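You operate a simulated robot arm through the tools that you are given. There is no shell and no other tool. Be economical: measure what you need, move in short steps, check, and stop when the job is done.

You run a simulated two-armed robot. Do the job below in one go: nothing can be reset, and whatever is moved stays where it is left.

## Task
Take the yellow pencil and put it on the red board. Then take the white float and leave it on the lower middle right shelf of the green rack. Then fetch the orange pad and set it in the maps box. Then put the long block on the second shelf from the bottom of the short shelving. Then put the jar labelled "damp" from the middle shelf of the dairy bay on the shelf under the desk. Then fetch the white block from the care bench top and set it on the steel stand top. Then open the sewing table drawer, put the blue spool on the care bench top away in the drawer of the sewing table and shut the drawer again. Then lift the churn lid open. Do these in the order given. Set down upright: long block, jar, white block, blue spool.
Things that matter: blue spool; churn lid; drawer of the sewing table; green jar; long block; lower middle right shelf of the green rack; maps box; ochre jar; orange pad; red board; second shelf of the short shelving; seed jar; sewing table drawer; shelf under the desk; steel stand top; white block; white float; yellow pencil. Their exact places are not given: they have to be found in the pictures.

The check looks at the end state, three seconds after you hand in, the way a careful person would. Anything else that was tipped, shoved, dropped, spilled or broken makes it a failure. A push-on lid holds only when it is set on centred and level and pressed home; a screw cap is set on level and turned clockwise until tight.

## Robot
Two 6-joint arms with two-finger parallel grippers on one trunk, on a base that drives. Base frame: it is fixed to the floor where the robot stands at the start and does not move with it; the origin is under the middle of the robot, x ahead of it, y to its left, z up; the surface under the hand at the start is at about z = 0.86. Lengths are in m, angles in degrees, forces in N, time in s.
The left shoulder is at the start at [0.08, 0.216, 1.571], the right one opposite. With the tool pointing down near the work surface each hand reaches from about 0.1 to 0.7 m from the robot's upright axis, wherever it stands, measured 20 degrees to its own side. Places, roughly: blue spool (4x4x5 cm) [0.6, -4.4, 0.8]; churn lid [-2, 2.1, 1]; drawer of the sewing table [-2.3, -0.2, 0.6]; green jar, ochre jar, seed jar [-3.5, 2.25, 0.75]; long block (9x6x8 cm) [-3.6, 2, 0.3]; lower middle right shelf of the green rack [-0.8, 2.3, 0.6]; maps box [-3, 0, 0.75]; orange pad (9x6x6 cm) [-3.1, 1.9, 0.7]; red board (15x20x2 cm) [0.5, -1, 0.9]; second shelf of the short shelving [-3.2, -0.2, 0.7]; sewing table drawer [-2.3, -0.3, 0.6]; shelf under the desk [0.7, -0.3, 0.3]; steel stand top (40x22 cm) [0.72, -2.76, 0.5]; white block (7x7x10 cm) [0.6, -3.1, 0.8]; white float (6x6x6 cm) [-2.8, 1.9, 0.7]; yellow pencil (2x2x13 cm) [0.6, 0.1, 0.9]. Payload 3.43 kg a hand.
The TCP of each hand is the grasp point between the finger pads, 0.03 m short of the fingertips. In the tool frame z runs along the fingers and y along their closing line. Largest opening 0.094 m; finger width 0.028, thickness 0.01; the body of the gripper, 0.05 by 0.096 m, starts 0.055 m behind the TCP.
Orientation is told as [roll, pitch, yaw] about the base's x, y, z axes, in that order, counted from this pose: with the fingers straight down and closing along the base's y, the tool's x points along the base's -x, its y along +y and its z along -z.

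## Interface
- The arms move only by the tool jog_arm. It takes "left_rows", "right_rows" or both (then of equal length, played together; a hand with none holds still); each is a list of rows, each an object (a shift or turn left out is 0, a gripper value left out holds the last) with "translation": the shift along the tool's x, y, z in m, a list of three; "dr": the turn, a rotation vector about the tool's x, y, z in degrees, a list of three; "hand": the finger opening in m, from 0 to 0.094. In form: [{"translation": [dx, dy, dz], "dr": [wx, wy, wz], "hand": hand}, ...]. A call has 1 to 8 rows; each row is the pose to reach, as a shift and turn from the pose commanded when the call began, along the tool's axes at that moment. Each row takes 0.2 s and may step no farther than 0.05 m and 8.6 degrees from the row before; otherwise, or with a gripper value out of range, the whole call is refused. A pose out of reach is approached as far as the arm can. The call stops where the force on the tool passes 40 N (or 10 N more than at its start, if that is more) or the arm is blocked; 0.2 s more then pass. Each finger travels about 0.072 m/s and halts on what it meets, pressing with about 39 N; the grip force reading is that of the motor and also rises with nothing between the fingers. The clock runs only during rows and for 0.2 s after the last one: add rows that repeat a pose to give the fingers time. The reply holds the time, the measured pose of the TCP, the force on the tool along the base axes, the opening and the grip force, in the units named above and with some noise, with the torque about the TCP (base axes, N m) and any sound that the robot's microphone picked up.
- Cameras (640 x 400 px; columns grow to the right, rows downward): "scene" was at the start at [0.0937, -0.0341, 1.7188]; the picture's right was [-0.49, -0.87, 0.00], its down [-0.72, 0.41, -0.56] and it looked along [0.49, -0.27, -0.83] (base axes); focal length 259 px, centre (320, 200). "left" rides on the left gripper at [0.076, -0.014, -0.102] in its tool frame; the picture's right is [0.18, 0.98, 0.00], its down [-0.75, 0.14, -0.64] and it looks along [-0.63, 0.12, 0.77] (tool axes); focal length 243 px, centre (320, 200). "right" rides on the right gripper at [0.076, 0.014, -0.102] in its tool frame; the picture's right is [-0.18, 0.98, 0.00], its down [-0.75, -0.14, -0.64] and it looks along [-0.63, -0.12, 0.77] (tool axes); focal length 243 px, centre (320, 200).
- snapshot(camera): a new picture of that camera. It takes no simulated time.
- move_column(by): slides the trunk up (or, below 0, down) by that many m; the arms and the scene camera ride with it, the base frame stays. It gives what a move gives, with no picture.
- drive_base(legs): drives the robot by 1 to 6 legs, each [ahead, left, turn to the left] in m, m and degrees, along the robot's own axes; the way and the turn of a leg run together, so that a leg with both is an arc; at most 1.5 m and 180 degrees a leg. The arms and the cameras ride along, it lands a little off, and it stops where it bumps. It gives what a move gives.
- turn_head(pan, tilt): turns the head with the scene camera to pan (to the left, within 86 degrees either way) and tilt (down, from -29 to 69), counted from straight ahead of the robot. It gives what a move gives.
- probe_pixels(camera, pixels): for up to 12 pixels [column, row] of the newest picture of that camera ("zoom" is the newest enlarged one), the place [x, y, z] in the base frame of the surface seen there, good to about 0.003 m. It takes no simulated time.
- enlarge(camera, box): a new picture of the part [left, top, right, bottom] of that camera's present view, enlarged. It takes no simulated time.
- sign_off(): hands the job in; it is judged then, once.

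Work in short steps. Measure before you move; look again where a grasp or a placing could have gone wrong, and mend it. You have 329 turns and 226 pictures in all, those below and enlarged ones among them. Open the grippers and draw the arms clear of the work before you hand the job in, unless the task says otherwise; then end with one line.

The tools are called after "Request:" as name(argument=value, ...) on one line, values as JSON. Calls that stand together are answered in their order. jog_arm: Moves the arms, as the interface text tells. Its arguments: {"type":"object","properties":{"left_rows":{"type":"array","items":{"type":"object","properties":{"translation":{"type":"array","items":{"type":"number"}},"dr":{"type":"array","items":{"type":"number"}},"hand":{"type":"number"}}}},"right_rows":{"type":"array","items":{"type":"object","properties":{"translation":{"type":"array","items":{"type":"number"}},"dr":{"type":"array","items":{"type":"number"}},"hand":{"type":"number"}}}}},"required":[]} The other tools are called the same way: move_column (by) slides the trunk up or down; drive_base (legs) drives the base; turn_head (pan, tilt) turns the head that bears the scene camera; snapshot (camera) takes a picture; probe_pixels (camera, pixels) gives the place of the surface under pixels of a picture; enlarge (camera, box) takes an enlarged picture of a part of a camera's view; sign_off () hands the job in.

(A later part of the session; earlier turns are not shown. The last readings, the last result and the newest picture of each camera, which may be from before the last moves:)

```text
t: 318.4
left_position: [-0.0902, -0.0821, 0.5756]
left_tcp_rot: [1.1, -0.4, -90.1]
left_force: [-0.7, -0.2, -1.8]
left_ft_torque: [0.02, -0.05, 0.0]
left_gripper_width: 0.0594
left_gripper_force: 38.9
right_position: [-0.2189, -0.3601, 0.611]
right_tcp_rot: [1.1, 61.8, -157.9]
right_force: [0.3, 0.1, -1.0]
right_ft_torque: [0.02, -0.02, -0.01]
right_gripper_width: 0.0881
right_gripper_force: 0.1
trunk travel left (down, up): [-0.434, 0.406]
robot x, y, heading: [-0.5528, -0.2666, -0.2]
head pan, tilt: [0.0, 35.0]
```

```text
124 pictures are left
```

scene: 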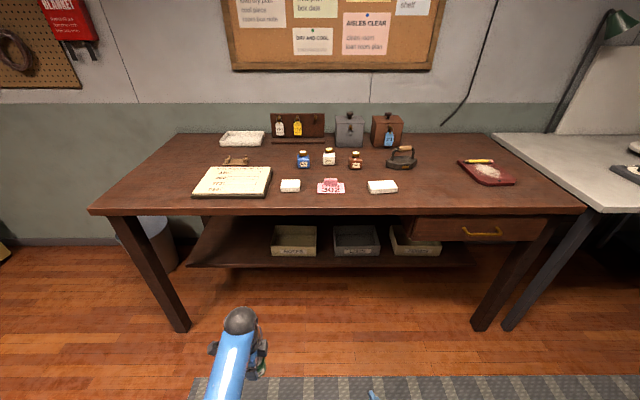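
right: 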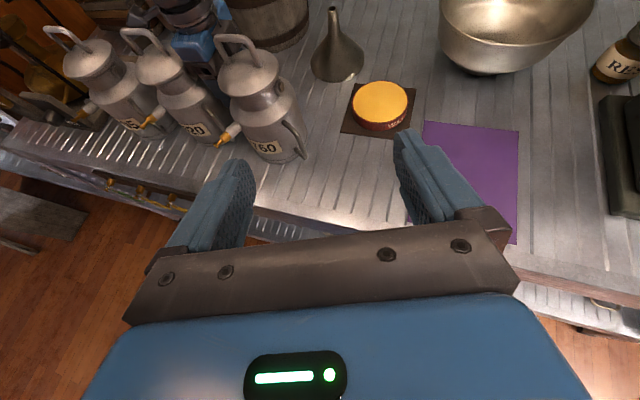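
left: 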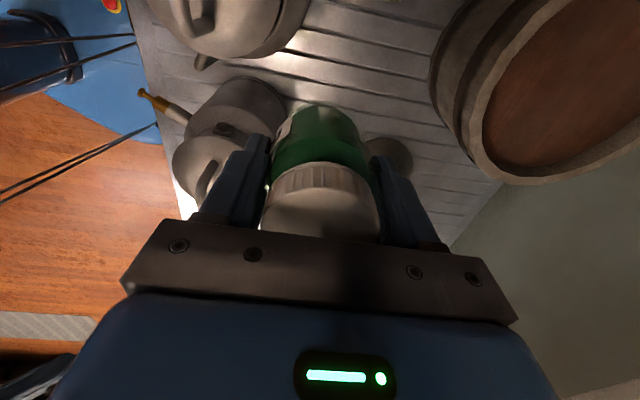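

Request:
enlarge(camera="scene", box=[170, 200, 490, 290])

Request:
probe_pixels(camera="scene", pixels=[[230, 252], [210, 263], [330, 263], [330, 267], [295, 250], [295, 232], [450, 262], [300, 212], [300, 218], [480, 238], [260, 245], [340, 225]])

```text
2.00 times, centred on (330, 245) of scene
```

zoom: 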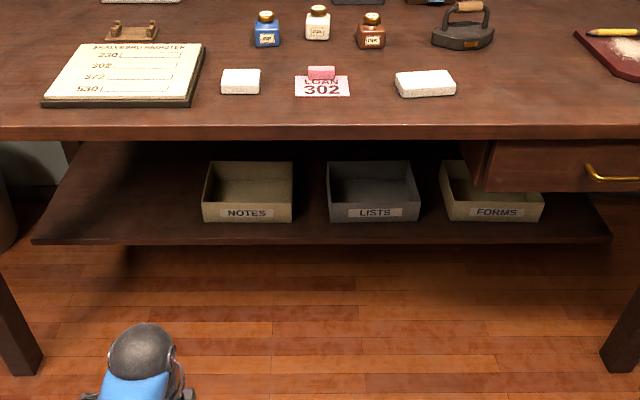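

```text
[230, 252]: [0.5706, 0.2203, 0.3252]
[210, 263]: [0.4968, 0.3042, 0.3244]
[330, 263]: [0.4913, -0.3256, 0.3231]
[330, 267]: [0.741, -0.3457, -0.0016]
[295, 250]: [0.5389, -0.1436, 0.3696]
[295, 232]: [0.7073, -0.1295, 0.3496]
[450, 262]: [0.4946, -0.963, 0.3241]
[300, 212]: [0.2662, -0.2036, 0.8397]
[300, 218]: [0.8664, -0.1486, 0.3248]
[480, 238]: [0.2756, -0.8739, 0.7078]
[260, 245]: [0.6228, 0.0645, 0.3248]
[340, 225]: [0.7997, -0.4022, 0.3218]
```

Shelf under the desk: z≈0.325, x 0.48–0.88; free spot left of the NOTES box at about (0.6, 0.15). I need a tilted grasp for it, so I'll set the jar on a clear part of the desk and regrasp. Probing a clear patch.

Request:
probe_pixels(camera="scene", pixels=[[440, 195], [430, 180], [395, 187], [462, 180], [400, 165], [450, 208], [370, 187]])

Request:
move_column(by=0.38)

```text
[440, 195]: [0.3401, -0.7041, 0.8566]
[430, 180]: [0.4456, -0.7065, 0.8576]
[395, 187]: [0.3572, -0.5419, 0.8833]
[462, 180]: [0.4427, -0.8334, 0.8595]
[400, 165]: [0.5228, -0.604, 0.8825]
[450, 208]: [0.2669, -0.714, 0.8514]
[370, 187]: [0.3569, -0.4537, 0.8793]
```

```text
t: 322.1
left_position: [-0.0911, -0.0804, 0.955]
left_tcp_rot: [1.0, -0.5, -90.0]
left_force: [0.0, 0.4, -1.4]
left_ft_torque: [0.03, -0.03, 0.01]
left_gripper_width: 0.0593
left_gripper_force: 38.8
right_position: [-0.2207, -0.3596, 0.9907]
right_tcp_rot: [1.2, 61.9, -157.9]
right_force: [-0.5, -0.3, 0.1]
right_ft_torque: [0.0, -0.03, 0.03]
right_gripper_width: 0.088
right_gripper_force: 0.1
trunk travel left (down, up): [-0.814, 0.026]
robot x, y, heading: [-0.5546, -0.2649, 0.1]
head pan, tilt: [0.0, 35.0]
```

Clear patch around (0.40, -0.70). Strafe right 0.62, then forward 0.49.

Request:
drive_base(legs=[[0, -0.62, 0], [0.49, 0, 0]])

Request:
snapshot(camera="left")

```text
t: 328.1
left_position: [0.4008, -0.7018, 0.956]
left_tcp_rot: [1.0, -0.5, -89.8]
left_force: [0.0, -0.2, -1.8]
left_ft_torque: [-0.01, -0.06, 0.01]
left_gripper_width: 0.0594
left_gripper_force: 39.5
right_position: [0.2698, -0.9803, 0.9921]
right_tcp_rot: [1.3, 61.9, -157.7]
right_force: [-0.3, 0.2, 0.2]
right_ft_torque: [0.0, -0.03, -0.01]
right_gripper_width: 0.0881
right_gripper_force: 0.1
trunk travel left (down, up): [-0.814, 0.026]
robot x, y, heading: [-0.0597, -0.8899, -0.1]
head pan, tilt: [0.0, 35.0]
```

```text
122 pictures are left
```

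left: 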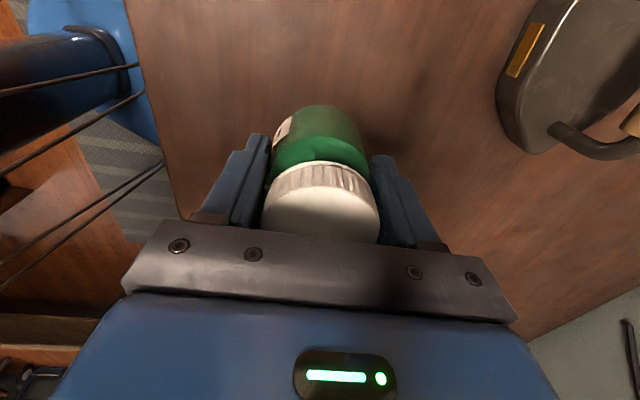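

Clear below. I lower slowly until the jar touches the desk.

Request:
jog_arm(left_rows=[{"translation": [0, 0, 0.025]}, {"translation": [0, 0, 0.038]}, {"translation": [0, 0, 0.042]}, {"translation": [0, 0, 0.045]}, {"translation": [0, 0, 0.048]}])

```text
t: 329.3
left_position: [0.4022, -0.7024, 0.9126]
left_tcp_rot: [1.6, -0.4, -89.8]
left_force: [0.3, 5.1, 34.2]
left_ft_torque: [0.15, 0.79, -0.14]
left_gripper_width: 0.0598
left_gripper_force: 38.5
right_position: [0.2703, -0.9803, 0.9931]
right_tcp_rot: [1.2, 61.9, -157.6]
right_force: [0.3, 1.0, 0.1]
right_ft_torque: [-0.01, -0.02, 0.02]
right_gripper_width: 0.088
right_gripper_force: 0.1
trunk travel left (down, up): [-0.814, 0.026]
robot x, y, heading: [-0.0613, -0.8885, -0.1]
head pan, tilt: [0.0, 35.0]
```

Contact (34 N). I ease up 3 mm, open, and rise.

Request:
jog_arm(left_rows=[{"translation": [0, 0, -0.003]}, {"translation": [0, 0, -0.003], "hand": 0.075}, {"translation": [0, 0, -0.003], "hand": 0.085}, {"translation": [0, 0, -0.003]}, {"translation": [0, 0, -0.03]}, {"translation": [0, 0, -0.06]}, {"translation": [0, 0, -0.09]}])

Request:
snapshot(camera="left")

```text
t: 330.9
left_position: [0.4014, -0.7039, 0.9994]
left_tcp_rot: [1.0, -0.5, -89.7]
left_force: [-0.2, 0.7, 0.4]
left_ft_torque: [-0.04, 0.02, -0.03]
left_gripper_width: 0.0851
left_gripper_force: 0.0
right_position: [0.2718, -0.9808, 0.9915]
right_tcp_rot: [1.2, 61.8, -157.7]
right_force: [-0.4, -0.3, -0.3]
right_ft_torque: [0.01, 0.0, 0.02]
right_gripper_width: 0.0881
right_gripper_force: 0.1
trunk travel left (down, up): [-0.814, 0.026]
robot x, y, heading: [-0.0599, -0.8852, 0.1]
head pan, tilt: [0.0, 35.0]
```

```text
121 pictures are left
```

left: 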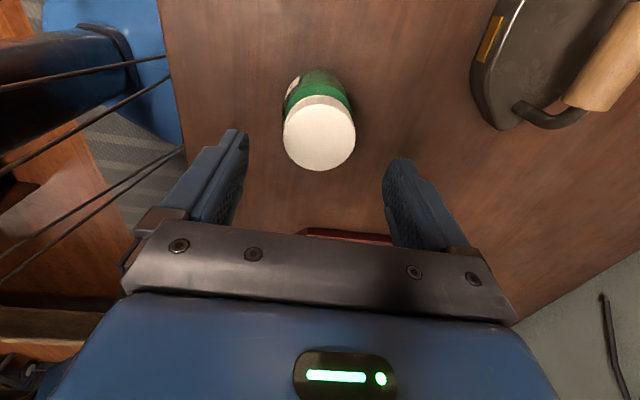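

Jar stands on the desk. I back 0.3 m and re-pose the left hand: yaw forward and pitch.

Request:
drive_base(legs=[[-0.3, 0, 0]])

Request:
jog_arm(left_rows=[{"dr": [0, 0, 8.5]}, {"dr": [0, 0, 17]}, {"dr": [0, 0, 25.5]}, {"dr": [0, 0, 34]}, {"dr": [0, 0, 42.5]}, {"dr": [0, 0, 51]}, {"dr": [0, 0, 59.5]}, {"dr": [0, 0, 68]}])

Request:
jog_arm(left_rows=[{"dr": [0, 0, 7.5]}, {"dr": [0, 0, 15]}, {"dr": [0, 0, 22.3]}, {"dr": [0, 0, 22.3]}])

Request:
jog_arm(left_rows=[{"dr": [0, 8.5, 0]}, {"dr": [0, 17, 0]}, {"dr": [0, 25.5, 0]}, {"dr": [0, 34, 0]}, {"dr": [0, 42.5, 0]}, {"dr": [0, 51, 0]}, {"dr": [0, 59.5, 0]}, {"dr": [0, 65, 0]}])

Request:
snapshot(camera="left")

```text
t: 332.9
left_position: [0.1016, -0.7024, 0.9965]
left_tcp_rot: [0.7, -0.5, -89.8]
left_force: [0.5, -0.6, 0.1]
left_ft_torque: [0.0, 0.03, 0.0]
left_gripper_width: 0.085
left_gripper_force: 0.0
right_position: [-0.0274, -0.98, 0.9911]
right_tcp_rot: [1.2, 61.6, -157.8]
right_force: [0.1, -0.3, -0.1]
right_ft_torque: [0.03, -0.03, 0.06]
right_gripper_width: 0.0882
right_gripper_force: 0.0
trunk travel left (down, up): [-0.814, 0.026]
robot x, y, heading: [-0.3625, -0.891, -0.1]
head pan, tilt: [0.0, 35.0]
```

```text
t: 334.7
left_position: [0.0997, -0.7031, 0.9978]
left_tcp_rot: [0.9, 0.6, -158.1]
left_force: [0.6, -0.2, -0.1]
left_ft_torque: [0.04, 0.02, -0.05]
left_gripper_width: 0.0849
left_gripper_force: 0.0
right_position: [-0.0292, -0.98, 0.9915]
right_tcp_rot: [1.2, 61.9, -157.8]
right_force: [0.6, 0.3, 0.9]
right_ft_torque: [0.02, 0.0, 0.0]
right_gripper_width: 0.0878
right_gripper_force: 0.0
trunk travel left (down, up): [-0.814, 0.026]
robot x, y, heading: [-0.3664, -0.8903, -0.3]
head pan, tilt: [0.0, 35.0]
```

```text
t: 335.7
left_position: [0.0973, -0.7234, 0.999]
left_tcp_rot: [0.5, 1.0, -179.9]
left_force: [-0.8, 0.2, -0.4]
left_ft_torque: [0.02, -0.01, -0.03]
left_gripper_width: 0.085
left_gripper_force: 0.0
left hand out of reach, approached as far as the arm can: row 3, 4
right_position: [-0.0303, -0.9807, 0.9917]
right_tcp_rot: [1.2, 61.8, -157.9]
right_force: [0.0, -0.9, 0.4]
right_ft_torque: [-0.04, 0.03, 0.01]
right_gripper_width: 0.0881
right_gripper_force: 0.0
trunk travel left (down, up): [-0.814, 0.026]
robot x, y, heading: [-0.3663, -0.8885, 0.0]
head pan, tilt: [0.0, 35.0]
```

```text
t: 337.5
left_position: [0.0968, -0.7232, 0.9996]
left_tcp_rot: [1.3, 66.1, -179.0]
left_force: [0.0, 0.3, -0.7]
left_ft_torque: [0.01, -0.02, -0.01]
left_gripper_width: 0.0852
left_gripper_force: 0.1
right_position: [-0.0315, -0.9796, 0.9923]
right_tcp_rot: [1.3, 61.8, -157.7]
right_force: [-0.8, 0.5, -0.2]
right_ft_torque: [0.01, 0.03, 0.03]
right_gripper_width: 0.088
right_gripper_force: 0.2
trunk travel left (down, up): [-0.814, 0.026]
robot x, y, heading: [-0.3631, -0.8914, 0.3]
head pan, tilt: [0.0, 35.0]
```

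```text
120 pictures are left
```

left: 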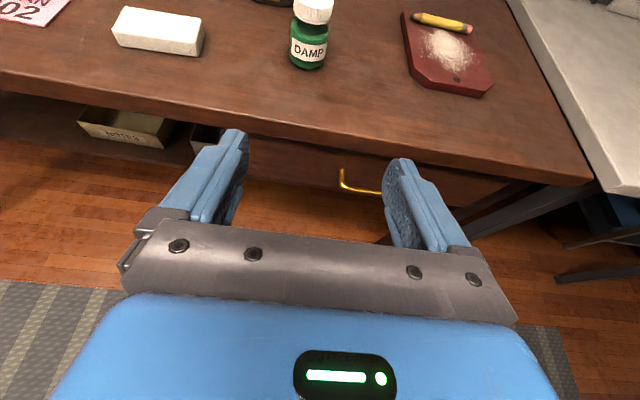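

DAMP is clearly legible. I probe the jar and drive 0.12 m closer.

Request:
probe_pixels(camera="left", pixels=[[314, 12], [310, 50], [295, 50], [325, 50], [308, 65]])

Request:
drive_base(legs=[[0.12, 0, 0]])

```text
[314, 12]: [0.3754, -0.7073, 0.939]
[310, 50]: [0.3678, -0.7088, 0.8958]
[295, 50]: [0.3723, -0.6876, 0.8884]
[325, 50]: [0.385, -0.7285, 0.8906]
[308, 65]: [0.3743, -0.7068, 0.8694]
```

```text
t: 338.8
left_position: [0.2129, -0.7232, 1.0003]
left_tcp_rot: [1.2, 66.2, -179.0]
left_force: [0.5, -0.3, -0.2]
left_ft_torque: [0.01, 0.01, 0.0]
left_gripper_width: 0.0852
left_gripper_force: 0.0
right_position: [0.0843, -0.9795, 0.993]
right_tcp_rot: [1.4, 62.0, -157.6]
right_force: [-0.8, -0.1, 0.2]
right_ft_torque: [0.01, 0.01, 0.0]
right_gripper_width: 0.0878
right_gripper_force: 0.1
trunk travel left (down, up): [-0.814, 0.026]
robot x, y, heading: [-0.2476, -0.8928, -0.1]
head pan, tilt: [0.0, 35.0]
```

Jar centre (0.398, -0.707). Lower first, then advance around it.

Request:
jog_arm(left_rows=[{"translation": [-0.035, -0.01, 0.02]}, {"translation": [-0.06, -0.016, 0.06]}, {"translation": [-0.0746, -0.016, 0.0956]}, {"translation": [-0.058, -0.015, 0.134]}, {"translation": [-0.041, -0.014, 0.172]}, {"translation": [-0.0241, -0.013, 0.209]}])

Request:
snapshot(camera="left")

```text
t: 340.2
left_position: [0.3971, -0.7124, 0.8883]
left_tcp_rot: [1.0, 65.8, -179.1]
left_force: [0.8, 0.0, 0.8]
left_ft_torque: [0.04, 0.0, 0.0]
left_gripper_width: 0.085
left_gripper_force: 0.0
right_position: [0.0895, -0.9801, 0.9909]
right_tcp_rot: [1.0, 61.7, -157.8]
right_force: [-0.9, -0.1, -0.3]
right_ft_torque: [0.01, 0.0, 0.0]
right_gripper_width: 0.0877
right_gripper_force: 0.0
trunk travel left (down, up): [-0.814, 0.026]
robot x, y, heading: [-0.2414, -0.8936, -0.2]
head pan, tilt: [0.0, 35.0]
```

```text
119 pictures are left
```

left: 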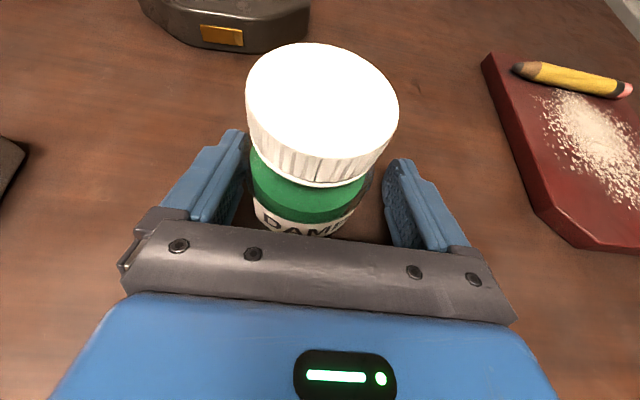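

Jar between the pads; I shift 4 mm to centre, close and lift.

Request:
jog_arm(left_rows=[{"translation": [0, -0.004, 0]}, {"translation": [0, -0.004, 0], "hand": 0.04}, {"translation": [0, -0.004, 0]}, {"translation": [0, -0.004, 0]}, {"translation": [0, -0.004, 0]}])

Request:
jog_arm(left_rows=[{"translation": [0.027, 0, -0.012]}, {"translation": [0.055, 0, -0.024]}, {"translation": [0.09, 0, -0.04]}])

Request:
snapshot(camera="left")

```text
t: 341.4
left_position: [0.3967, -0.7075, 0.8901]
left_tcp_rot: [1.1, 66.0, -179.1]
left_force: [-0.3, 1.2, 4.5]
left_ft_torque: [-0.03, -0.1, 0.02]
left_gripper_width: 0.0627
left_gripper_force: 39.2
right_position: [0.0873, -0.9796, 0.9926]
right_tcp_rot: [1.2, 61.8, -157.7]
right_force: [-0.4, -0.5, 0.6]
right_ft_torque: [-0.01, 0.02, 0.03]
right_gripper_width: 0.0879
right_gripper_force: 0.0
trunk travel left (down, up): [-0.814, 0.026]
robot x, y, heading: [-0.249, -0.8885, -0.0]
head pan, tilt: [0.0, 35.0]
```

```text
t: 342.2
left_position: [0.3964, -0.7075, 0.9884]
left_tcp_rot: [1.1, 65.9, -179.3]
left_force: [0.8, 0.1, -0.9]
left_ft_torque: [0.0, 0.03, 0.01]
left_gripper_width: 0.0628
left_gripper_force: 38.9
right_position: [0.0882, -0.9793, 0.9908]
right_tcp_rot: [1.1, 61.8, -157.7]
right_force: [-0.6, 0.4, 0.6]
right_ft_torque: [0.0, 0.01, 0.03]
right_gripper_width: 0.0881
right_gripper_force: 0.2
trunk travel left (down, up): [-0.814, 0.026]
robot x, y, heading: [-0.2439, -0.8931, -0.1]
head pan, tilt: [0.0, 35.0]
```

```text
118 pictures are left
```

left: 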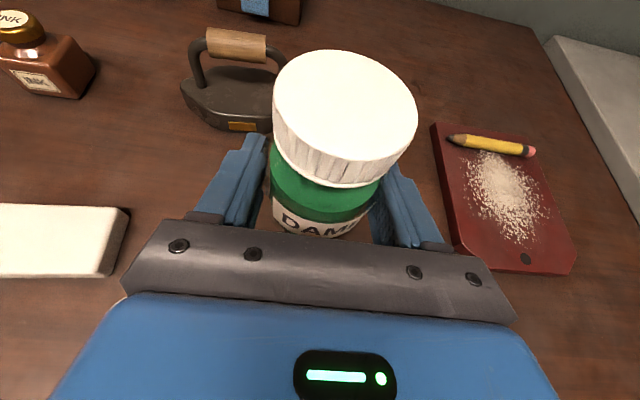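

Held well. Back off 0.4 m, lower the trunk, and strafe to face the free spot left of the NOTES box.

Request:
drive_base(legs=[[-0.42, 0, 0], [0, 0.86, 0]])

Request:
move_column(by=-0.4)

Request:
move_column(by=-0.17)

Request:
turn_head(pan=10, tilt=30)

Request:
snapshot(camera="scene")

Request:
snapshot(camera="left")

```text
t: 348.9
left_position: [-0.0213, 0.1543, 0.9887]
left_tcp_rot: [1.0, 65.9, -179.2]
left_force: [-0.2, -0.2, -2.3]
left_ft_torque: [0.03, 0.02, 0.03]
left_gripper_width: 0.0628
left_gripper_force: 38.9
right_position: [-0.3301, -0.1192, 0.9915]
right_tcp_rot: [1.1, 61.7, -157.7]
right_force: [0.5, -0.1, 0.2]
right_ft_torque: [-0.04, 0.02, 0.0]
right_gripper_width: 0.0882
right_gripper_force: 0.1
trunk travel left (down, up): [-0.814, 0.026]
robot x, y, heading: [-0.6632, -0.0297, -0.0]
head pan, tilt: [0.0, 35.0]
```

```text
t: 352.7
left_position: [-0.0204, 0.1546, 0.5886]
left_tcp_rot: [1.1, 65.9, -179.2]
left_force: [-0.2, 0.4, -1.5]
left_ft_torque: [0.01, 0.01, 0.0]
left_gripper_width: 0.0627
left_gripper_force: 39.2
right_position: [-0.3296, -0.1197, 0.591]
right_tcp_rot: [1.2, 61.8, -157.7]
right_force: [0.3, 0.3, 0.3]
right_ft_torque: [0.0, 0.01, -0.02]
right_gripper_width: 0.0881
right_gripper_force: 0.0
trunk travel left (down, up): [-0.414, 0.426]
robot x, y, heading: [-0.6667, -0.0292, 0.2]
head pan, tilt: [0.0, 35.0]
```

```text
t: 354.6
left_position: [-0.0216, 0.154, 0.4182]
left_tcp_rot: [1.1, 65.9, -179.1]
left_force: [-0.1, -0.5, -0.8]
left_ft_torque: [0.0, 0.03, 0.01]
left_gripper_width: 0.0629
left_gripper_force: 38.4
right_position: [-0.3292, -0.1193, 0.4217]
right_tcp_rot: [1.2, 61.8, -157.8]
right_force: [0.0, 0.3, 0.6]
right_ft_torque: [-0.03, 0.02, -0.01]
right_gripper_width: 0.0879
right_gripper_force: 0.0
trunk travel left (down, up): [-0.244, 0.596]
robot x, y, heading: [-0.6624, -0.0272, -0.2]
head pan, tilt: [0.0, 35.0]
```

```text
t: 355.4
left_position: [-0.0215, 0.154, 0.4189]
left_tcp_rot: [1.1, 65.9, -179.2]
left_force: [0.7, 0.8, -1.4]
left_ft_torque: [0.0, 0.02, 0.01]
left_gripper_width: 0.0629
left_gripper_force: 39.6
right_position: [-0.3308, -0.1195, 0.4222]
right_tcp_rot: [1.2, 61.8, -157.6]
right_force: [-0.6, -0.2, 0.3]
right_ft_torque: [0.01, 0.0, -0.02]
right_gripper_width: 0.0878
right_gripper_force: 0.0
trunk travel left (down, up): [-0.244, 0.596]
robot x, y, heading: [-0.663, -0.0295, -0.0]
head pan, tilt: [10.0, 30.0]
```

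```text
117 pictures are left
```

scene: 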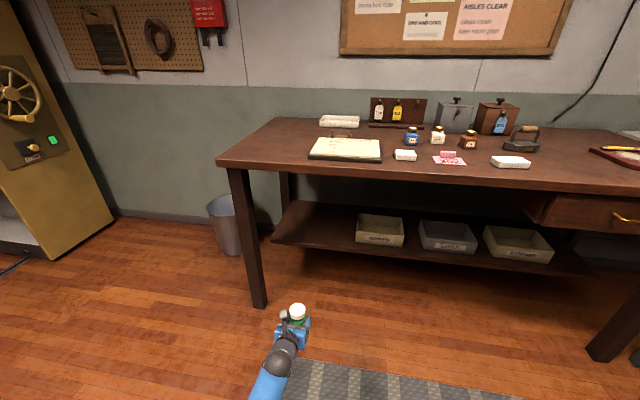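

```text
116 pictures are left
```

left: 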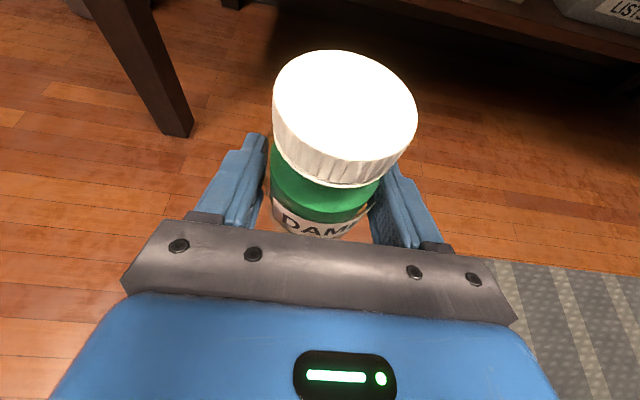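

Clear view: leg at the left, free shelf ahead. I drive forward 0.55 m to bring the jar under the desk.

Request:
drive_base(legs=[[0.4, 0, 0]])

Request:
snapshot(camera="left")

Request:
snapshot(camera="scene")

```text
t: 357.9
left_position: [0.3819, 0.1551, 0.4182]
left_tcp_rot: [1.2, 65.8, -179.0]
left_force: [0.5, 0.7, -2.0]
left_ft_torque: [-0.03, 0.03, 0.02]
left_gripper_width: 0.063
left_gripper_force: 38.9
right_position: [0.074, -0.1186, 0.4212]
right_tcp_rot: [1.2, 61.7, -157.6]
right_force: [0.0, -0.9, 0.2]
right_ft_torque: [-0.02, 0.01, -0.01]
right_gripper_width: 0.088
right_gripper_force: 0.0
trunk travel left (down, up): [-0.244, 0.596]
robot x, y, heading: [-0.2638, -0.0308, 0.1]
head pan, tilt: [10.0, 30.0]
```

```text
115 pictures are left
```

left: 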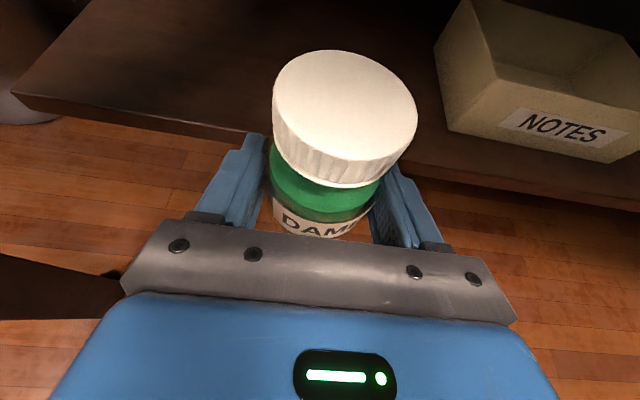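

```text
114 pictures are left
```

scene: 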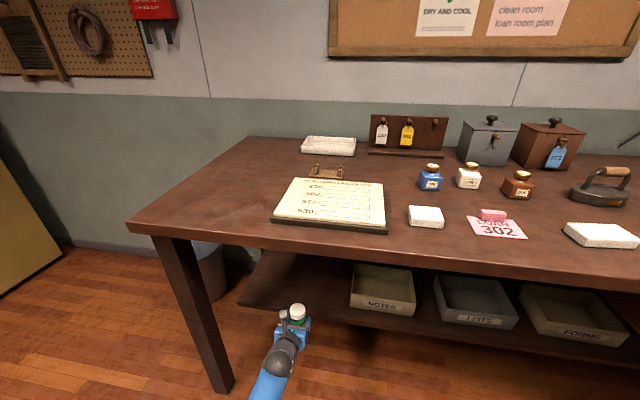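

Probing the shelf and the NOTES box edge from the hand camera.

Request:
probe_pixels(camera="left", pixels=[[200, 70], [240, 125], [150, 50], [455, 130], [440, 50], [60, 80], [230, 20]])

Request:
drive_base(legs=[[0.14, 0, 0]])

```text
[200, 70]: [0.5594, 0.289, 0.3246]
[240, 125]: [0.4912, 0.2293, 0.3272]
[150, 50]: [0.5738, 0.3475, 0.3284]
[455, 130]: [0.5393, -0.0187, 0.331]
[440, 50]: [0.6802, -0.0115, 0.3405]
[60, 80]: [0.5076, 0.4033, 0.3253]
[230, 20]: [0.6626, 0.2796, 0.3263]
```

```text
t: 359.2
left_position: [0.5238, 0.1555, 0.4167]
left_tcp_rot: [1.1, 65.8, -178.9]
left_force: [0.7, 0.3, -1.7]
left_ft_torque: [-0.02, 0.02, 0.0]
left_gripper_width: 0.0627
left_gripper_force: 38.9
right_position: [0.2157, -0.1189, 0.4206]
right_tcp_rot: [1.1, 61.7, -157.6]
right_force: [-0.4, 0.5, -0.2]
right_ft_torque: [-0.01, 0.01, -0.03]
right_gripper_width: 0.088
right_gripper_force: 0.0
trunk travel left (down, up): [-0.244, 0.596]
robot x, y, heading: [-0.1198, -0.027, 0.2]
head pan, tilt: [10.0, 30.0]
```

Extend 7 cm and lower gently to contact (expected TCP z≈0.358).

Request:
jog_arm(left_rows=[{"translation": [0.014, 0, 0.032]}, {"translation": [0.028, 0, 0.064]}, {"translation": [0.005, 0, 0.074]}, {"translation": [-0.018, 0, 0.0845]}, {"translation": [-0.022, 0, 0.0863]}, {"translation": [-0.025, 0, 0.0876]}, {"translation": [-0.0275, 0, 0.0887]}])

Request:
snapshot(camera="left")

```text
t: 360.8
left_position: [0.5924, 0.1539, 0.3565]
left_tcp_rot: [1.0, 65.9, -179.0]
left_force: [0.4, -0.6, -2.1]
left_ft_torque: [-0.01, 0.01, -0.01]
left_gripper_width: 0.0631
left_gripper_force: 38.6
right_position: [0.2142, -0.119, 0.4203]
right_tcp_rot: [1.2, 61.7, -157.7]
right_force: [-0.1, -0.3, 0.6]
right_ft_torque: [-0.01, 0.01, 0.03]
right_gripper_width: 0.0881
right_gripper_force: 0.1
trunk travel left (down, up): [-0.244, 0.596]
robot x, y, heading: [-0.1183, -0.0304, 0.1]
head pan, tilt: [10.0, 30.0]
```

```text
113 pictures are left
```

left: 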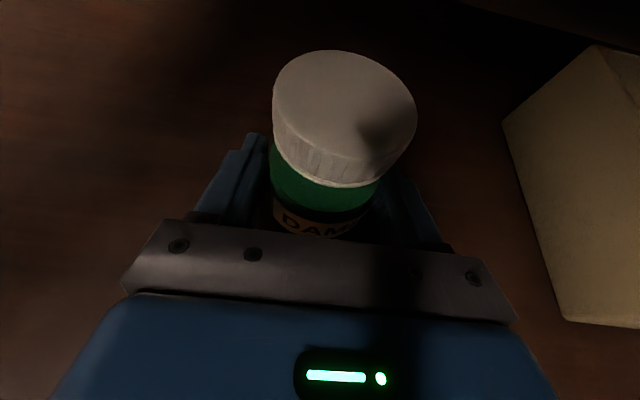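

No contact yet at 0.3565; a few mm lower in 1.5 mm steps.

Request:
jog_arm(left_rows=[{"translation": [-0.0015, 0, 0.0007]}, {"translation": [-0.003, 0, 0.0013]}, {"translation": [-0.0045, 0, 0.002]}])

```text
t: 361.6
left_position: [0.5923, 0.1541, 0.3554]
left_tcp_rot: [1.1, 66.1, -178.9]
left_force: [-3.0, 0.6, 13.8]
left_ft_torque: [-0.02, 0.35, -0.01]
left_gripper_width: 0.0631
left_gripper_force: 38.8
right_position: [0.2146, -0.1189, 0.4225]
right_tcp_rot: [1.2, 61.8, -157.5]
right_force: [-0.5, -0.2, 1.3]
right_ft_torque: [0.03, -0.01, -0.02]
right_gripper_width: 0.0883
right_gripper_force: 0.0
trunk travel left (down, up): [-0.244, 0.596]
robot x, y, heading: [-0.1187, -0.0309, -0.2]
head pan, tilt: [10.0, 30.0]
```

Contact (14 N). Open and withdraw along the tool axis.

Request:
jog_arm(left_rows=[{"hand": 0.075}, {"hand": 0.09}, {"hand": 0.09}, {"hand": 0.09}, {"translation": [-0.005, 0, -0.03]}, {"translation": [-0.01, 0, -0.07]}, {"translation": [-0.015, 0, -0.11]}, {"translation": [-0.015, 0, -0.15]}])

Request:
snapshot(camera="left")

```text
t: 363.4
left_position: [0.4476, 0.1548, 0.4008]
left_tcp_rot: [1.0, 65.9, -179.2]
left_force: [-0.8, -0.6, 0.1]
left_ft_torque: [0.02, -0.01, -0.01]
left_gripper_width: 0.0901
left_gripper_force: 0.1
right_position: [0.2144, -0.118, 0.4211]
right_tcp_rot: [1.3, 61.7, -157.5]
right_force: [0.0, 0.2, -0.2]
right_ft_torque: [0.02, -0.02, -0.01]
right_gripper_width: 0.0877
right_gripper_force: 0.0
trunk travel left (down, up): [-0.244, 0.596]
robot x, y, heading: [-0.1173, -0.027, 0.2]
head pan, tilt: [10.0, 30.0]
```

```text
112 pictures are left
```

left: 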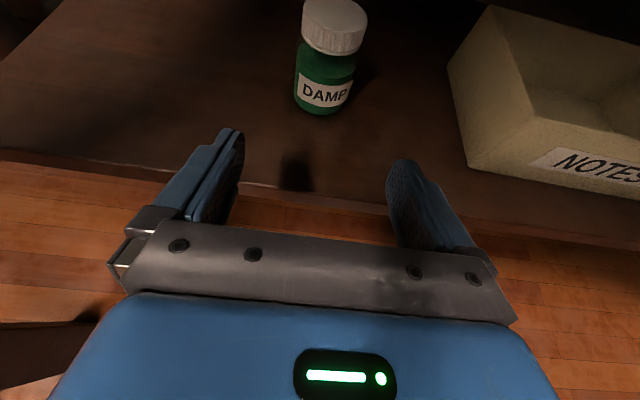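

The damp jar stands on the shelf under the desk. Next, the care bench: back off, raise the trunk, and strafe right down the lane, then look.

Request:
drive_base(legs=[[-0.32, 0, 0]])

Request:
move_column(by=0.4)

Request:
move_column(by=0.18)

Request:
drive_base(legs=[[0, -1.4, 0]])

Request:
turn_head(pan=-60, tilt=30)

Request:
snapshot(camera="scene")

```text
t: 365.5
left_position: [0.1348, 0.1532, 0.4]
left_tcp_rot: [1.1, 66.1, -179.0]
left_force: [-0.7, 0.1, -0.3]
left_ft_torque: [0.02, -0.01, 0.01]
left_gripper_width: 0.0898
left_gripper_force: 0.0
right_position: [-0.1004, -0.1204, 0.4212]
right_tcp_rot: [1.2, 61.8, -157.6]
right_force: [0.4, 0.4, -0.2]
right_ft_torque: [-0.02, -0.06, 0.0]
right_gripper_width: 0.0882
right_gripper_force: 0.1
trunk travel left (down, up): [-0.244, 0.596]
robot x, y, heading: [-0.4342, -0.0281, 0.2]
head pan, tilt: [10.0, 30.0]
```

```text
t: 369.4
left_position: [0.1334, 0.1543, 0.7996]
left_tcp_rot: [1.1, 65.9, -179.0]
left_force: [0.3, -0.2, -0.2]
left_ft_torque: [0.01, -0.03, 0.0]
left_gripper_width: 0.09
left_gripper_force: 0.1
right_position: [-0.0997, -0.1186, 0.8211]
right_tcp_rot: [1.3, 61.8, -157.6]
right_force: [0.4, -0.1, -0.1]
right_ft_torque: [0.01, 0.0, 0.02]
right_gripper_width: 0.0881
right_gripper_force: 0.0
trunk travel left (down, up): [-0.644, 0.196]
robot x, y, heading: [-0.434, -0.0249, 0.1]
head pan, tilt: [10.0, 30.0]
```

```text
t: 371.4
left_position: [0.1355, 0.1534, 0.9798]
left_tcp_rot: [1.1, 65.9, -178.9]
left_force: [-0.5, 0.0, -0.3]
left_ft_torque: [0.0, 0.0, 0.01]
left_gripper_width: 0.0897
left_gripper_force: 0.1
right_position: [-0.1013, -0.1185, 1.0014]
right_tcp_rot: [1.1, 61.7, -157.6]
right_force: [-0.7, 1.5, 0.1]
right_ft_torque: [0.0, 0.0, -0.01]
right_gripper_width: 0.0882
right_gripper_force: 0.0
trunk travel left (down, up): [-0.824, 0.016]
robot x, y, heading: [-0.4357, -0.031, -0.0]
head pan, tilt: [10.0, 30.0]
```

```text
t: 378.4
left_position: [0.1338, -1.2469, 0.9796]
left_tcp_rot: [1.1, 66.0, -179.0]
left_force: [0.2, 0.2, 0.0]
left_ft_torque: [0.0, 0.03, 0.05]
left_gripper_width: 0.09
left_gripper_force: 0.1
right_position: [-0.1021, -1.52, 1.002]
right_tcp_rot: [1.2, 61.7, -157.5]
right_force: [-0.1, 0.0, 0.7]
right_ft_torque: [0.03, -0.01, 0.01]
right_gripper_width: 0.0881
right_gripper_force: 0.0
trunk travel left (down, up): [-0.824, 0.016]
robot x, y, heading: [-0.4343, -1.4332, 0.1]
head pan, tilt: [10.0, 30.0]
```

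```text
t: 379.8
left_position: [0.134, -1.2477, 0.9806]
left_tcp_rot: [1.1, 66.0, -179.1]
left_force: [0.6, 0.4, -0.2]
left_ft_torque: [0.0, 0.01, -0.01]
left_gripper_width: 0.0898
left_gripper_force: 0.1
right_position: [-0.1013, -1.522, 1.0017]
right_tcp_rot: [1.1, 61.9, -157.7]
right_force: [0.2, -1.2, 0.4]
right_ft_torque: [-0.04, -0.01, -0.01]
right_gripper_width: 0.0879
right_gripper_force: 0.0
trunk travel left (down, up): [-0.824, 0.016]
robot x, y, heading: [-0.4366, -1.4299, -0.1]
head pan, tilt: [-60.0, 30.0]
```

```text
111 pictures are left
```

scene: 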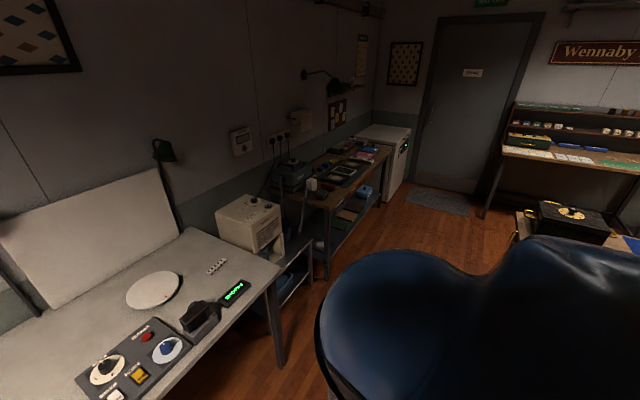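

Enlarging the area of the stand and care bench.

Request:
enlarge(camera="scene", box=[200, 110, 420, 300])

Request:
probe_pixels(camera="scene", pixels=[[250, 220], [290, 250], [305, 245], [300, 290], [325, 200], [325, 270], [380, 160], [390, 200], [312, 183], [340, 215], [280, 345], [250, 260]])

```text
2.11 times, centred on (310, 205) of scene
```

zoom: 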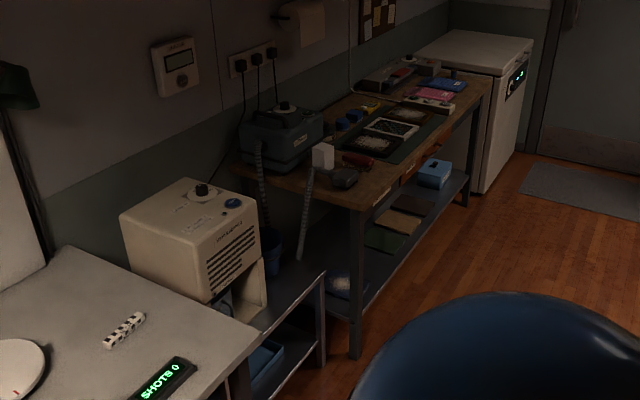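

```text
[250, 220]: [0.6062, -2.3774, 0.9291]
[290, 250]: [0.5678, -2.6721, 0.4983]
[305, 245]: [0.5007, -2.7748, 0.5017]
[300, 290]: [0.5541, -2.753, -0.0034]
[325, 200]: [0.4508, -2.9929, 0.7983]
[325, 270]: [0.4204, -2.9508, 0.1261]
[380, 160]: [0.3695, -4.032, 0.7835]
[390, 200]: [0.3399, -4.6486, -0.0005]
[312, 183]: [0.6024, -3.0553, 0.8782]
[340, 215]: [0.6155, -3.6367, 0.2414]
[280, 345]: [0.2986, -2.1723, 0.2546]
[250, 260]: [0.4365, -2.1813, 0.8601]
```

White block at (0.602, -3.055, top 0.878) on the care bench; the stand top at z 0.50 lies just left of it. I move on right, a bit forward to clear the table behind.

Request:
drive_base(legs=[[0.1, 0, 0], [0, -1.4, 0]])

Request:
turn_head(pan=0, tilt=40)

Request:
snapshot(camera="scene")

```text
t: 387.5
left_position: [0.2356, -2.6342, 0.9797]
left_tcp_rot: [1.2, 65.9, -178.7]
left_force: [0.3, 0.4, 0.0]
left_ft_torque: [0.02, 0.01, -0.01]
left_gripper_width: 0.0898
left_gripper_force: 0.0
right_position: [0.003, -2.9092, 1.0017]
right_tcp_rot: [1.3, 61.8, -157.2]
right_force: [-0.7, 0.3, 0.2]
right_ft_torque: [-0.01, 0.01, 0.0]
right_gripper_width: 0.088
right_gripper_force: 0.0
trunk travel left (down, up): [-0.824, 0.016]
robot x, y, heading: [-0.3319, -2.8188, 0.2]
head pan, tilt: [-60.0, 30.0]
```

```text
t: 388.8
left_position: [0.2362, -2.6362, 0.9808]
left_tcp_rot: [1.1, 66.0, -178.7]
left_force: [0.2, -0.5, 0.6]
left_ft_torque: [-0.04, 0.02, 0.01]
left_gripper_width: 0.0898
left_gripper_force: 0.0
right_position: [0.0035, -2.9087, 1.0024]
right_tcp_rot: [1.2, 61.8, -157.3]
right_force: [0.4, -0.6, -0.5]
right_ft_torque: [-0.02, 0.0, 0.05]
right_gripper_width: 0.0878
right_gripper_force: 0.0
trunk travel left (down, up): [-0.824, 0.016]
robot x, y, heading: [-0.3301, -2.8225, 0.3]
head pan, tilt: [0.0, 40.0]
```

```text
109 pictures are left
```

scene: 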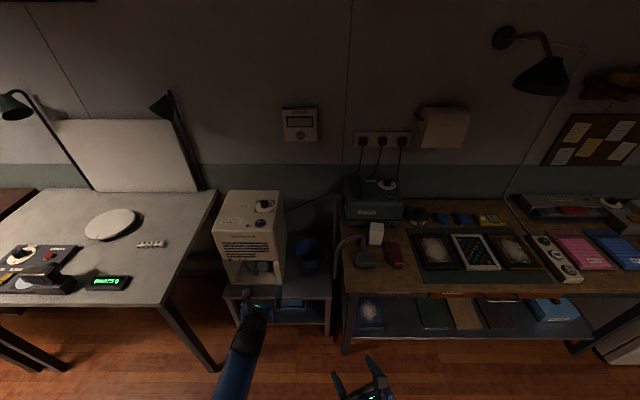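

Request:
enlarge(camera="scene", box=[200, 170, 520, 350])

Request:
probe_pixels(camera="scene", pixels=[[376, 227], [376, 240], [390, 232], [365, 258], [393, 252], [355, 270], [310, 280], [320, 295], [280, 270], [307, 250], [255, 240], [370, 290]])

```text
2.00 times, centred on (360, 260) of scene
```

zoom: 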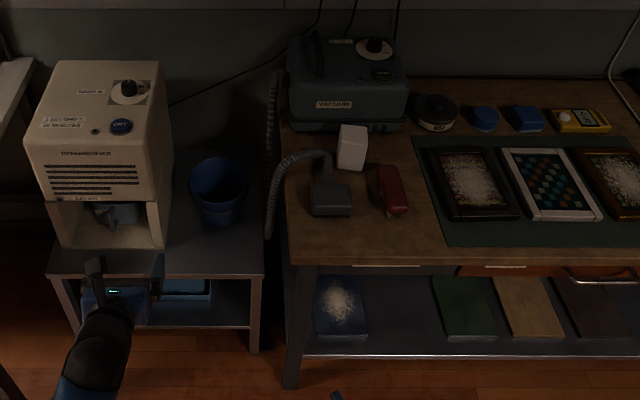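

```text
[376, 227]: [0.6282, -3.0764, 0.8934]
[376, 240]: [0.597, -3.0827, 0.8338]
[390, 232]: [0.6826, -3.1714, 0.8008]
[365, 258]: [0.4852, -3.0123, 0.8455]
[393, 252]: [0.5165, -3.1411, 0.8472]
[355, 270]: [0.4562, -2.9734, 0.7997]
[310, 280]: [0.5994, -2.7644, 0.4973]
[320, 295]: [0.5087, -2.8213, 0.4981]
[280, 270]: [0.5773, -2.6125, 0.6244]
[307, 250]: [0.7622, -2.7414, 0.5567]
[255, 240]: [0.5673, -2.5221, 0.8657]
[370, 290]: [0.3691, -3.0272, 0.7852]
```

The hose of the vacuum nozzle passes close to the block. I probe it in a fresh enlarged picture.

Request:
enlarge(camera="scene", box=[330, 205, 420, 285])

Request:
probe_pixels(camera="scene", pixels=[[361, 247], [364, 255], [355, 245], [345, 252], [338, 262], [368, 235], [383, 235], [368, 245], [375, 262], [355, 263], [390, 255], [398, 262]])

```text
5.00 times, centred on (375, 245) of scene
```

zoom: 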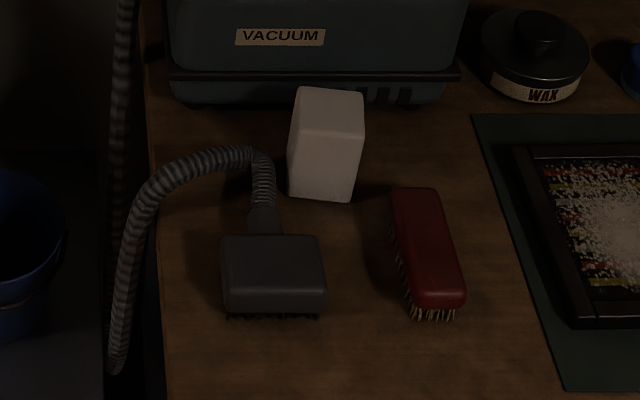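

```text
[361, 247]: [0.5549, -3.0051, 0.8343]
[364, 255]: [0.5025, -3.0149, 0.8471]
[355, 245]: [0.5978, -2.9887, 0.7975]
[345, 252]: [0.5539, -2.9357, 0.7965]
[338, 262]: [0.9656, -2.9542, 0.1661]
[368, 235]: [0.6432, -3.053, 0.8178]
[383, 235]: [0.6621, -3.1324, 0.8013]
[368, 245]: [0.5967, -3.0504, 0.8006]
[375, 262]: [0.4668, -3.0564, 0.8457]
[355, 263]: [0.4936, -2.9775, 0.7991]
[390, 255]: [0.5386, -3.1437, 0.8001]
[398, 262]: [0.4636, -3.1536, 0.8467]
```

Block: front face x≈0.597, y −3.05…−3.12, top 0.894. I set the hand steeper (pitch 30°), trunk slightly lower, and drive in front of it.

Request:
move_column(by=-0.1)

Request:
jog_arm(left_rows=[{"translation": [0.02, 0, -0.01], "dr": [0, -7.5, 0], "hand": 0.092}, {"translation": [0.04, 0, -0.02], "dr": [0, -15, 0]}, {"translation": [0.05, 0, -0.025], "dr": [0, -22.5, 0]}, {"translation": [0.05, 0, -0.025], "dr": [0, -30, 0]}, {"translation": [0.05, 0, -0.025], "dr": [0, -36, 0]}])

Request:
drive_base(legs=[[0, -0.44, 0], [0.2, 0, 0]])

Request:
snapshot(camera="left")

```text
t: 390.1
left_position: [0.2356, -2.6356, 0.8801]
left_tcp_rot: [1.1, 65.9, -178.8]
left_force: [0.0, 0.2, -0.4]
left_ft_torque: [0.02, -0.02, 0.02]
left_gripper_width: 0.0901
left_gripper_force: 0.0
right_position: [0.0026, -2.9096, 0.902]
right_tcp_rot: [1.2, 61.8, -157.3]
right_force: [0.1, -0.3, -0.1]
right_ft_torque: [0.01, 0.02, -0.04]
right_gripper_width: 0.088
right_gripper_force: 0.1
trunk travel left (down, up): [-0.724, 0.116]
robot x, y, heading: [-0.334, -2.8226, 0.4]
head pan, tilt: [0.0, 40.0]
```

```text
t: 391.3
left_position: [0.2329, -2.6517, 0.9336]
left_tcp_rot: [0.4, 29.7, -179.0]
left_force: [-0.4, 0.4, -0.3]
left_ft_torque: [-0.01, 0.01, 0.02]
left_gripper_width: 0.0921
left_gripper_force: 0.1
left hand out of reach, approached as far as the arm can: row 3, 4, 5
right_position: [0.0036, -2.9099, 0.9011]
right_tcp_rot: [1.1, 61.7, -157.4]
right_force: [0.3, 0.2, 0.9]
right_ft_torque: [-0.01, 0.0, -0.01]
right_gripper_width: 0.0879
right_gripper_force: 0.0
trunk travel left (down, up): [-0.724, 0.116]
robot x, y, heading: [-0.3343, -2.8223, 0.3]
head pan, tilt: [0.0, 40.0]
```

```text
t: 395.2
left_position: [0.4311, -3.0953, 0.936]
left_tcp_rot: [0.5, 30.1, -179.2]
left_force: [-0.2, -0.6, 0.2]
left_ft_torque: [0.02, -0.01, 0.0]
left_gripper_width: 0.0919
left_gripper_force: 0.0
right_position: [0.2007, -3.3515, 0.9028]
right_tcp_rot: [1.4, 61.9, -157.3]
right_force: [0.2, 0.1, -0.1]
right_ft_torque: [-0.05, 0.0, -0.01]
right_gripper_width: 0.088
right_gripper_force: 0.1
trunk travel left (down, up): [-0.724, 0.116]
robot x, y, heading: [-0.1333, -3.2612, -0.0]
head pan, tilt: [0.0, 40.0]
```

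```text
106 pictures are left
```

left: 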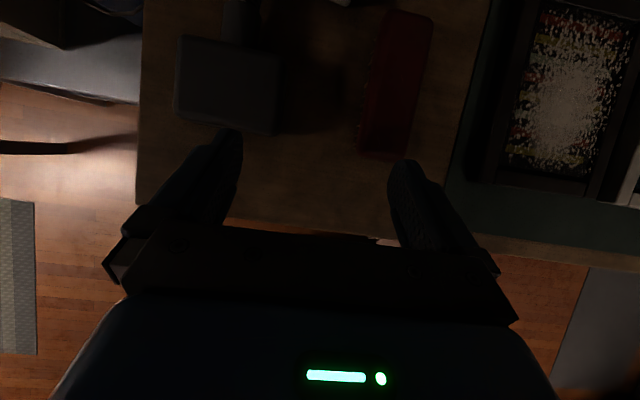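

Drive 6 cm on and extend the hand 10 cm level above the nozzle, then look.

Request:
drive_base(legs=[[0.06, 0, 0]])

Request:
jog_arm(left_rows=[{"translation": [0.043, -0.006, 0.025]}, {"translation": [0.0866, -0.012, 0.05]}])

Request:
snapshot(camera="left")

```text
t: 396.1
left_position: [0.4858, -3.096, 0.9376]
left_tcp_rot: [0.6, 30.4, -179.2]
left_force: [0.0, -0.5, -0.3]
left_ft_torque: [-0.03, -0.01, -0.02]
left_gripper_width: 0.092
left_gripper_force: 0.1
right_position: [0.2557, -3.3523, 0.9037]
right_tcp_rot: [1.5, 62.1, -157.2]
right_force: [-0.9, -0.2, 1.0]
right_ft_torque: [-0.02, -0.03, 0.0]
right_gripper_width: 0.0882
right_gripper_force: 0.1
trunk travel left (down, up): [-0.724, 0.116]
robot x, y, heading: [-0.0738, -3.2621, -0.1]
head pan, tilt: [0.0, 40.0]
```

```text
refused: row 2 steps farther than a row can; nothing moved
```

```text
105 pictures are left
```

left: 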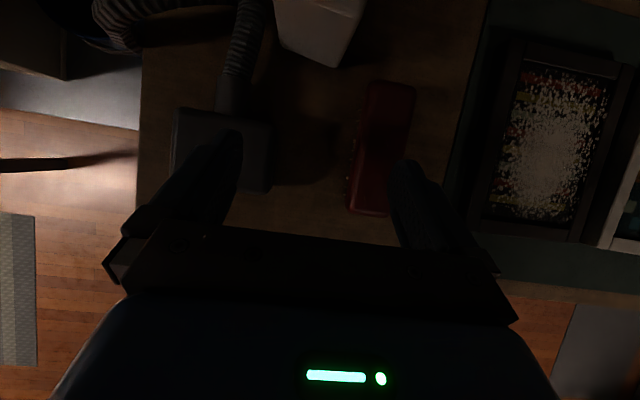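

The block shows at (310,20). I probe it and the hose, then extend with smaller rows.

Request:
probe_pixels(camera="left", pixels=[[280, 40], [330, 60], [355, 20], [310, 45], [240, 60], [250, 30], [310, 10]])

Request:
jog_arm(left_rows=[{"translation": [0.033, -0.004, 0.019]}, {"translation": [0.066, -0.008, 0.038]}, {"translation": [0.0866, -0.008, 0.05]}])

Request:
snapshot(camera="left")

```text
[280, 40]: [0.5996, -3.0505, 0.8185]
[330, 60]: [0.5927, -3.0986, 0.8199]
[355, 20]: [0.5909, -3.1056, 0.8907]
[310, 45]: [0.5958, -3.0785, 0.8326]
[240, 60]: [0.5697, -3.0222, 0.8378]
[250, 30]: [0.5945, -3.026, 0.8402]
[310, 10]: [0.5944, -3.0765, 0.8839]
```

```text
t: 396.9
left_position: [0.5924, -3.0986, 0.932]
left_tcp_rot: [0.3, 29.9, -178.7]
left_force: [-0.1, -0.3, 0.2]
left_ft_torque: [0.01, 0.02, -0.03]
left_gripper_width: 0.0919
left_gripper_force: 0.1
left hand out of reach, approached as far as the arm can: row 1, 2, 3
right_position: [0.2629, -3.3531, 0.901]
right_tcp_rot: [1.1, 61.7, -157.6]
right_force: [0.1, 0.1, 0.1]
right_ft_torque: [0.0, -0.01, -0.01]
right_gripper_width: 0.0882
right_gripper_force: 0.1
trunk travel left (down, up): [-0.724, 0.116]
robot x, y, heading: [-0.0742, -3.2639, 0.2]
head pan, tilt: [0.0, 40.0]
```

```text
104 pictures are left
```

left: 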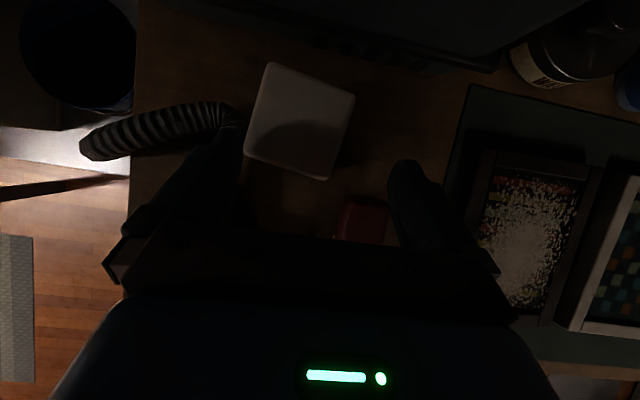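

The hose is only ~1 cm from the block's left face, so a front/back grasp is safer. I probe the vacuum's front behind the block.

Request:
probe_pixels(camera="left", pixels=[[270, 70], [352, 95], [325, 175], [247, 150], [320, 40], [330, 60], [400, 50], [235, 115], [300, 120]])

```text
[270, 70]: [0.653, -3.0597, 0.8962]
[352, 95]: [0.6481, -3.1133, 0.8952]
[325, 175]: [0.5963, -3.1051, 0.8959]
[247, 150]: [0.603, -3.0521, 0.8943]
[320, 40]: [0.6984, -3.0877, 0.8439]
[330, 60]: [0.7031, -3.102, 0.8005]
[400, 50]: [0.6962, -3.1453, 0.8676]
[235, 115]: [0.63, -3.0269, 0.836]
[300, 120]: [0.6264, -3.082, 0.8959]
```

Block top centre (0.625, -3.083), turned about −9°; vacuum front at 0.697, hose at y −3.027. I retract, unpitch, and yaw the hand for a front/back grasp from above.

Request:
drive_base(legs=[[-0.2, 0, 0]])

Request:
jog_arm(left_rows=[{"dr": [0, -7.5, 0]}, {"dr": [0, -15, 0]}, {"dr": [0, -22.5, 0]}, {"dr": [0, -29.9, 0]}])

Request:
jog_arm(left_rows=[{"dr": [0, 0, -8.5]}, {"dr": [0, 0, -17]}, {"dr": [0, 0, -25.5]}, {"dr": [0, 0, -34]}, {"dr": [0, 0, -42.5]}, {"dr": [0, 0, -51]}, {"dr": [0, 0, -59.5]}, {"dr": [0, 0, -68]}])

Request:
jog_arm(left_rows=[{"dr": [0, 0, -6]}, {"dr": [0, 0, -12]}])

```text
t: 398.5
left_position: [0.395, -3.0978, 0.9323]
left_tcp_rot: [0.4, 29.8, -178.6]
left_force: [0.6, 0.4, -0.3]
left_ft_torque: [0.02, -0.02, 0.03]
left_gripper_width: 0.0921
left_gripper_force: 0.0
right_position: [0.0651, -3.3519, 0.9003]
right_tcp_rot: [1.2, 61.6, -157.6]
right_force: [-0.4, 0.1, -0.3]
right_ft_torque: [0.0, 0.0, 0.0]
right_gripper_width: 0.088
right_gripper_force: 0.1
trunk travel left (down, up): [-0.724, 0.116]
robot x, y, heading: [-0.2717, -3.2612, 0.2]
head pan, tilt: [0.0, 40.0]
```

```text
t: 399.5
left_position: [0.3904, -3.1063, 0.9324]
left_tcp_rot: [0.2, -0.2, -178.2]
left_force: [-0.2, 0.7, -0.1]
left_ft_torque: [0.0, 0.03, 0.0]
left_gripper_width: 0.0923
left_gripper_force: 0.0
left hand out of reach, approached as far as the arm can: row 2, 3, 4
right_position: [0.063, -3.352, 0.9035]
right_tcp_rot: [1.3, 61.7, -157.6]
right_force: [-0.6, 0.1, 0.4]
right_ft_torque: [0.01, 0.0, -0.04]
right_gripper_width: 0.0882
right_gripper_force: 0.0
trunk travel left (down, up): [-0.724, 0.116]
robot x, y, heading: [-0.2757, -3.2648, 0.2]
head pan, tilt: [0.0, 40.0]
```

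```text
t: 401.3
left_position: [0.3906, -3.1061, 0.933]
left_tcp_rot: [0.2, -0.2, -110.6]
left_force: [-0.6, 0.1, 1.0]
left_ft_torque: [-0.01, -0.02, -0.02]
left_gripper_width: 0.0922
left_gripper_force: 0.0
right_position: [0.0634, -3.3521, 0.9018]
right_tcp_rot: [1.2, 61.8, -157.4]
right_force: [0.0, 0.9, 0.6]
right_ft_torque: [0.02, 0.0, -0.01]
right_gripper_width: 0.088
right_gripper_force: 0.0
trunk travel left (down, up): [-0.724, 0.116]
robot x, y, heading: [-0.2691, -3.2615, -0.0]
head pan, tilt: [0.0, 40.0]
```

```text
t: 401.9
left_position: [0.3914, -3.1063, 0.9342]
left_tcp_rot: [0.2, -0.3, -98.7]
left_force: [-0.7, -0.6, -0.3]
left_ft_torque: [-0.02, 0.0, 0.0]
left_gripper_width: 0.0921
left_gripper_force: 0.1
right_position: [0.0635, -3.3522, 0.9021]
right_tcp_rot: [1.2, 61.9, -157.5]
right_force: [0.5, 0.1, 0.0]
right_ft_torque: [0.02, 0.0, -0.02]
right_gripper_width: 0.0881
right_gripper_force: 0.0
trunk travel left (down, up): [-0.724, 0.116]
robot x, y, heading: [-0.2726, -3.2626, 0.3]
head pan, tilt: [0.0, 40.0]
```

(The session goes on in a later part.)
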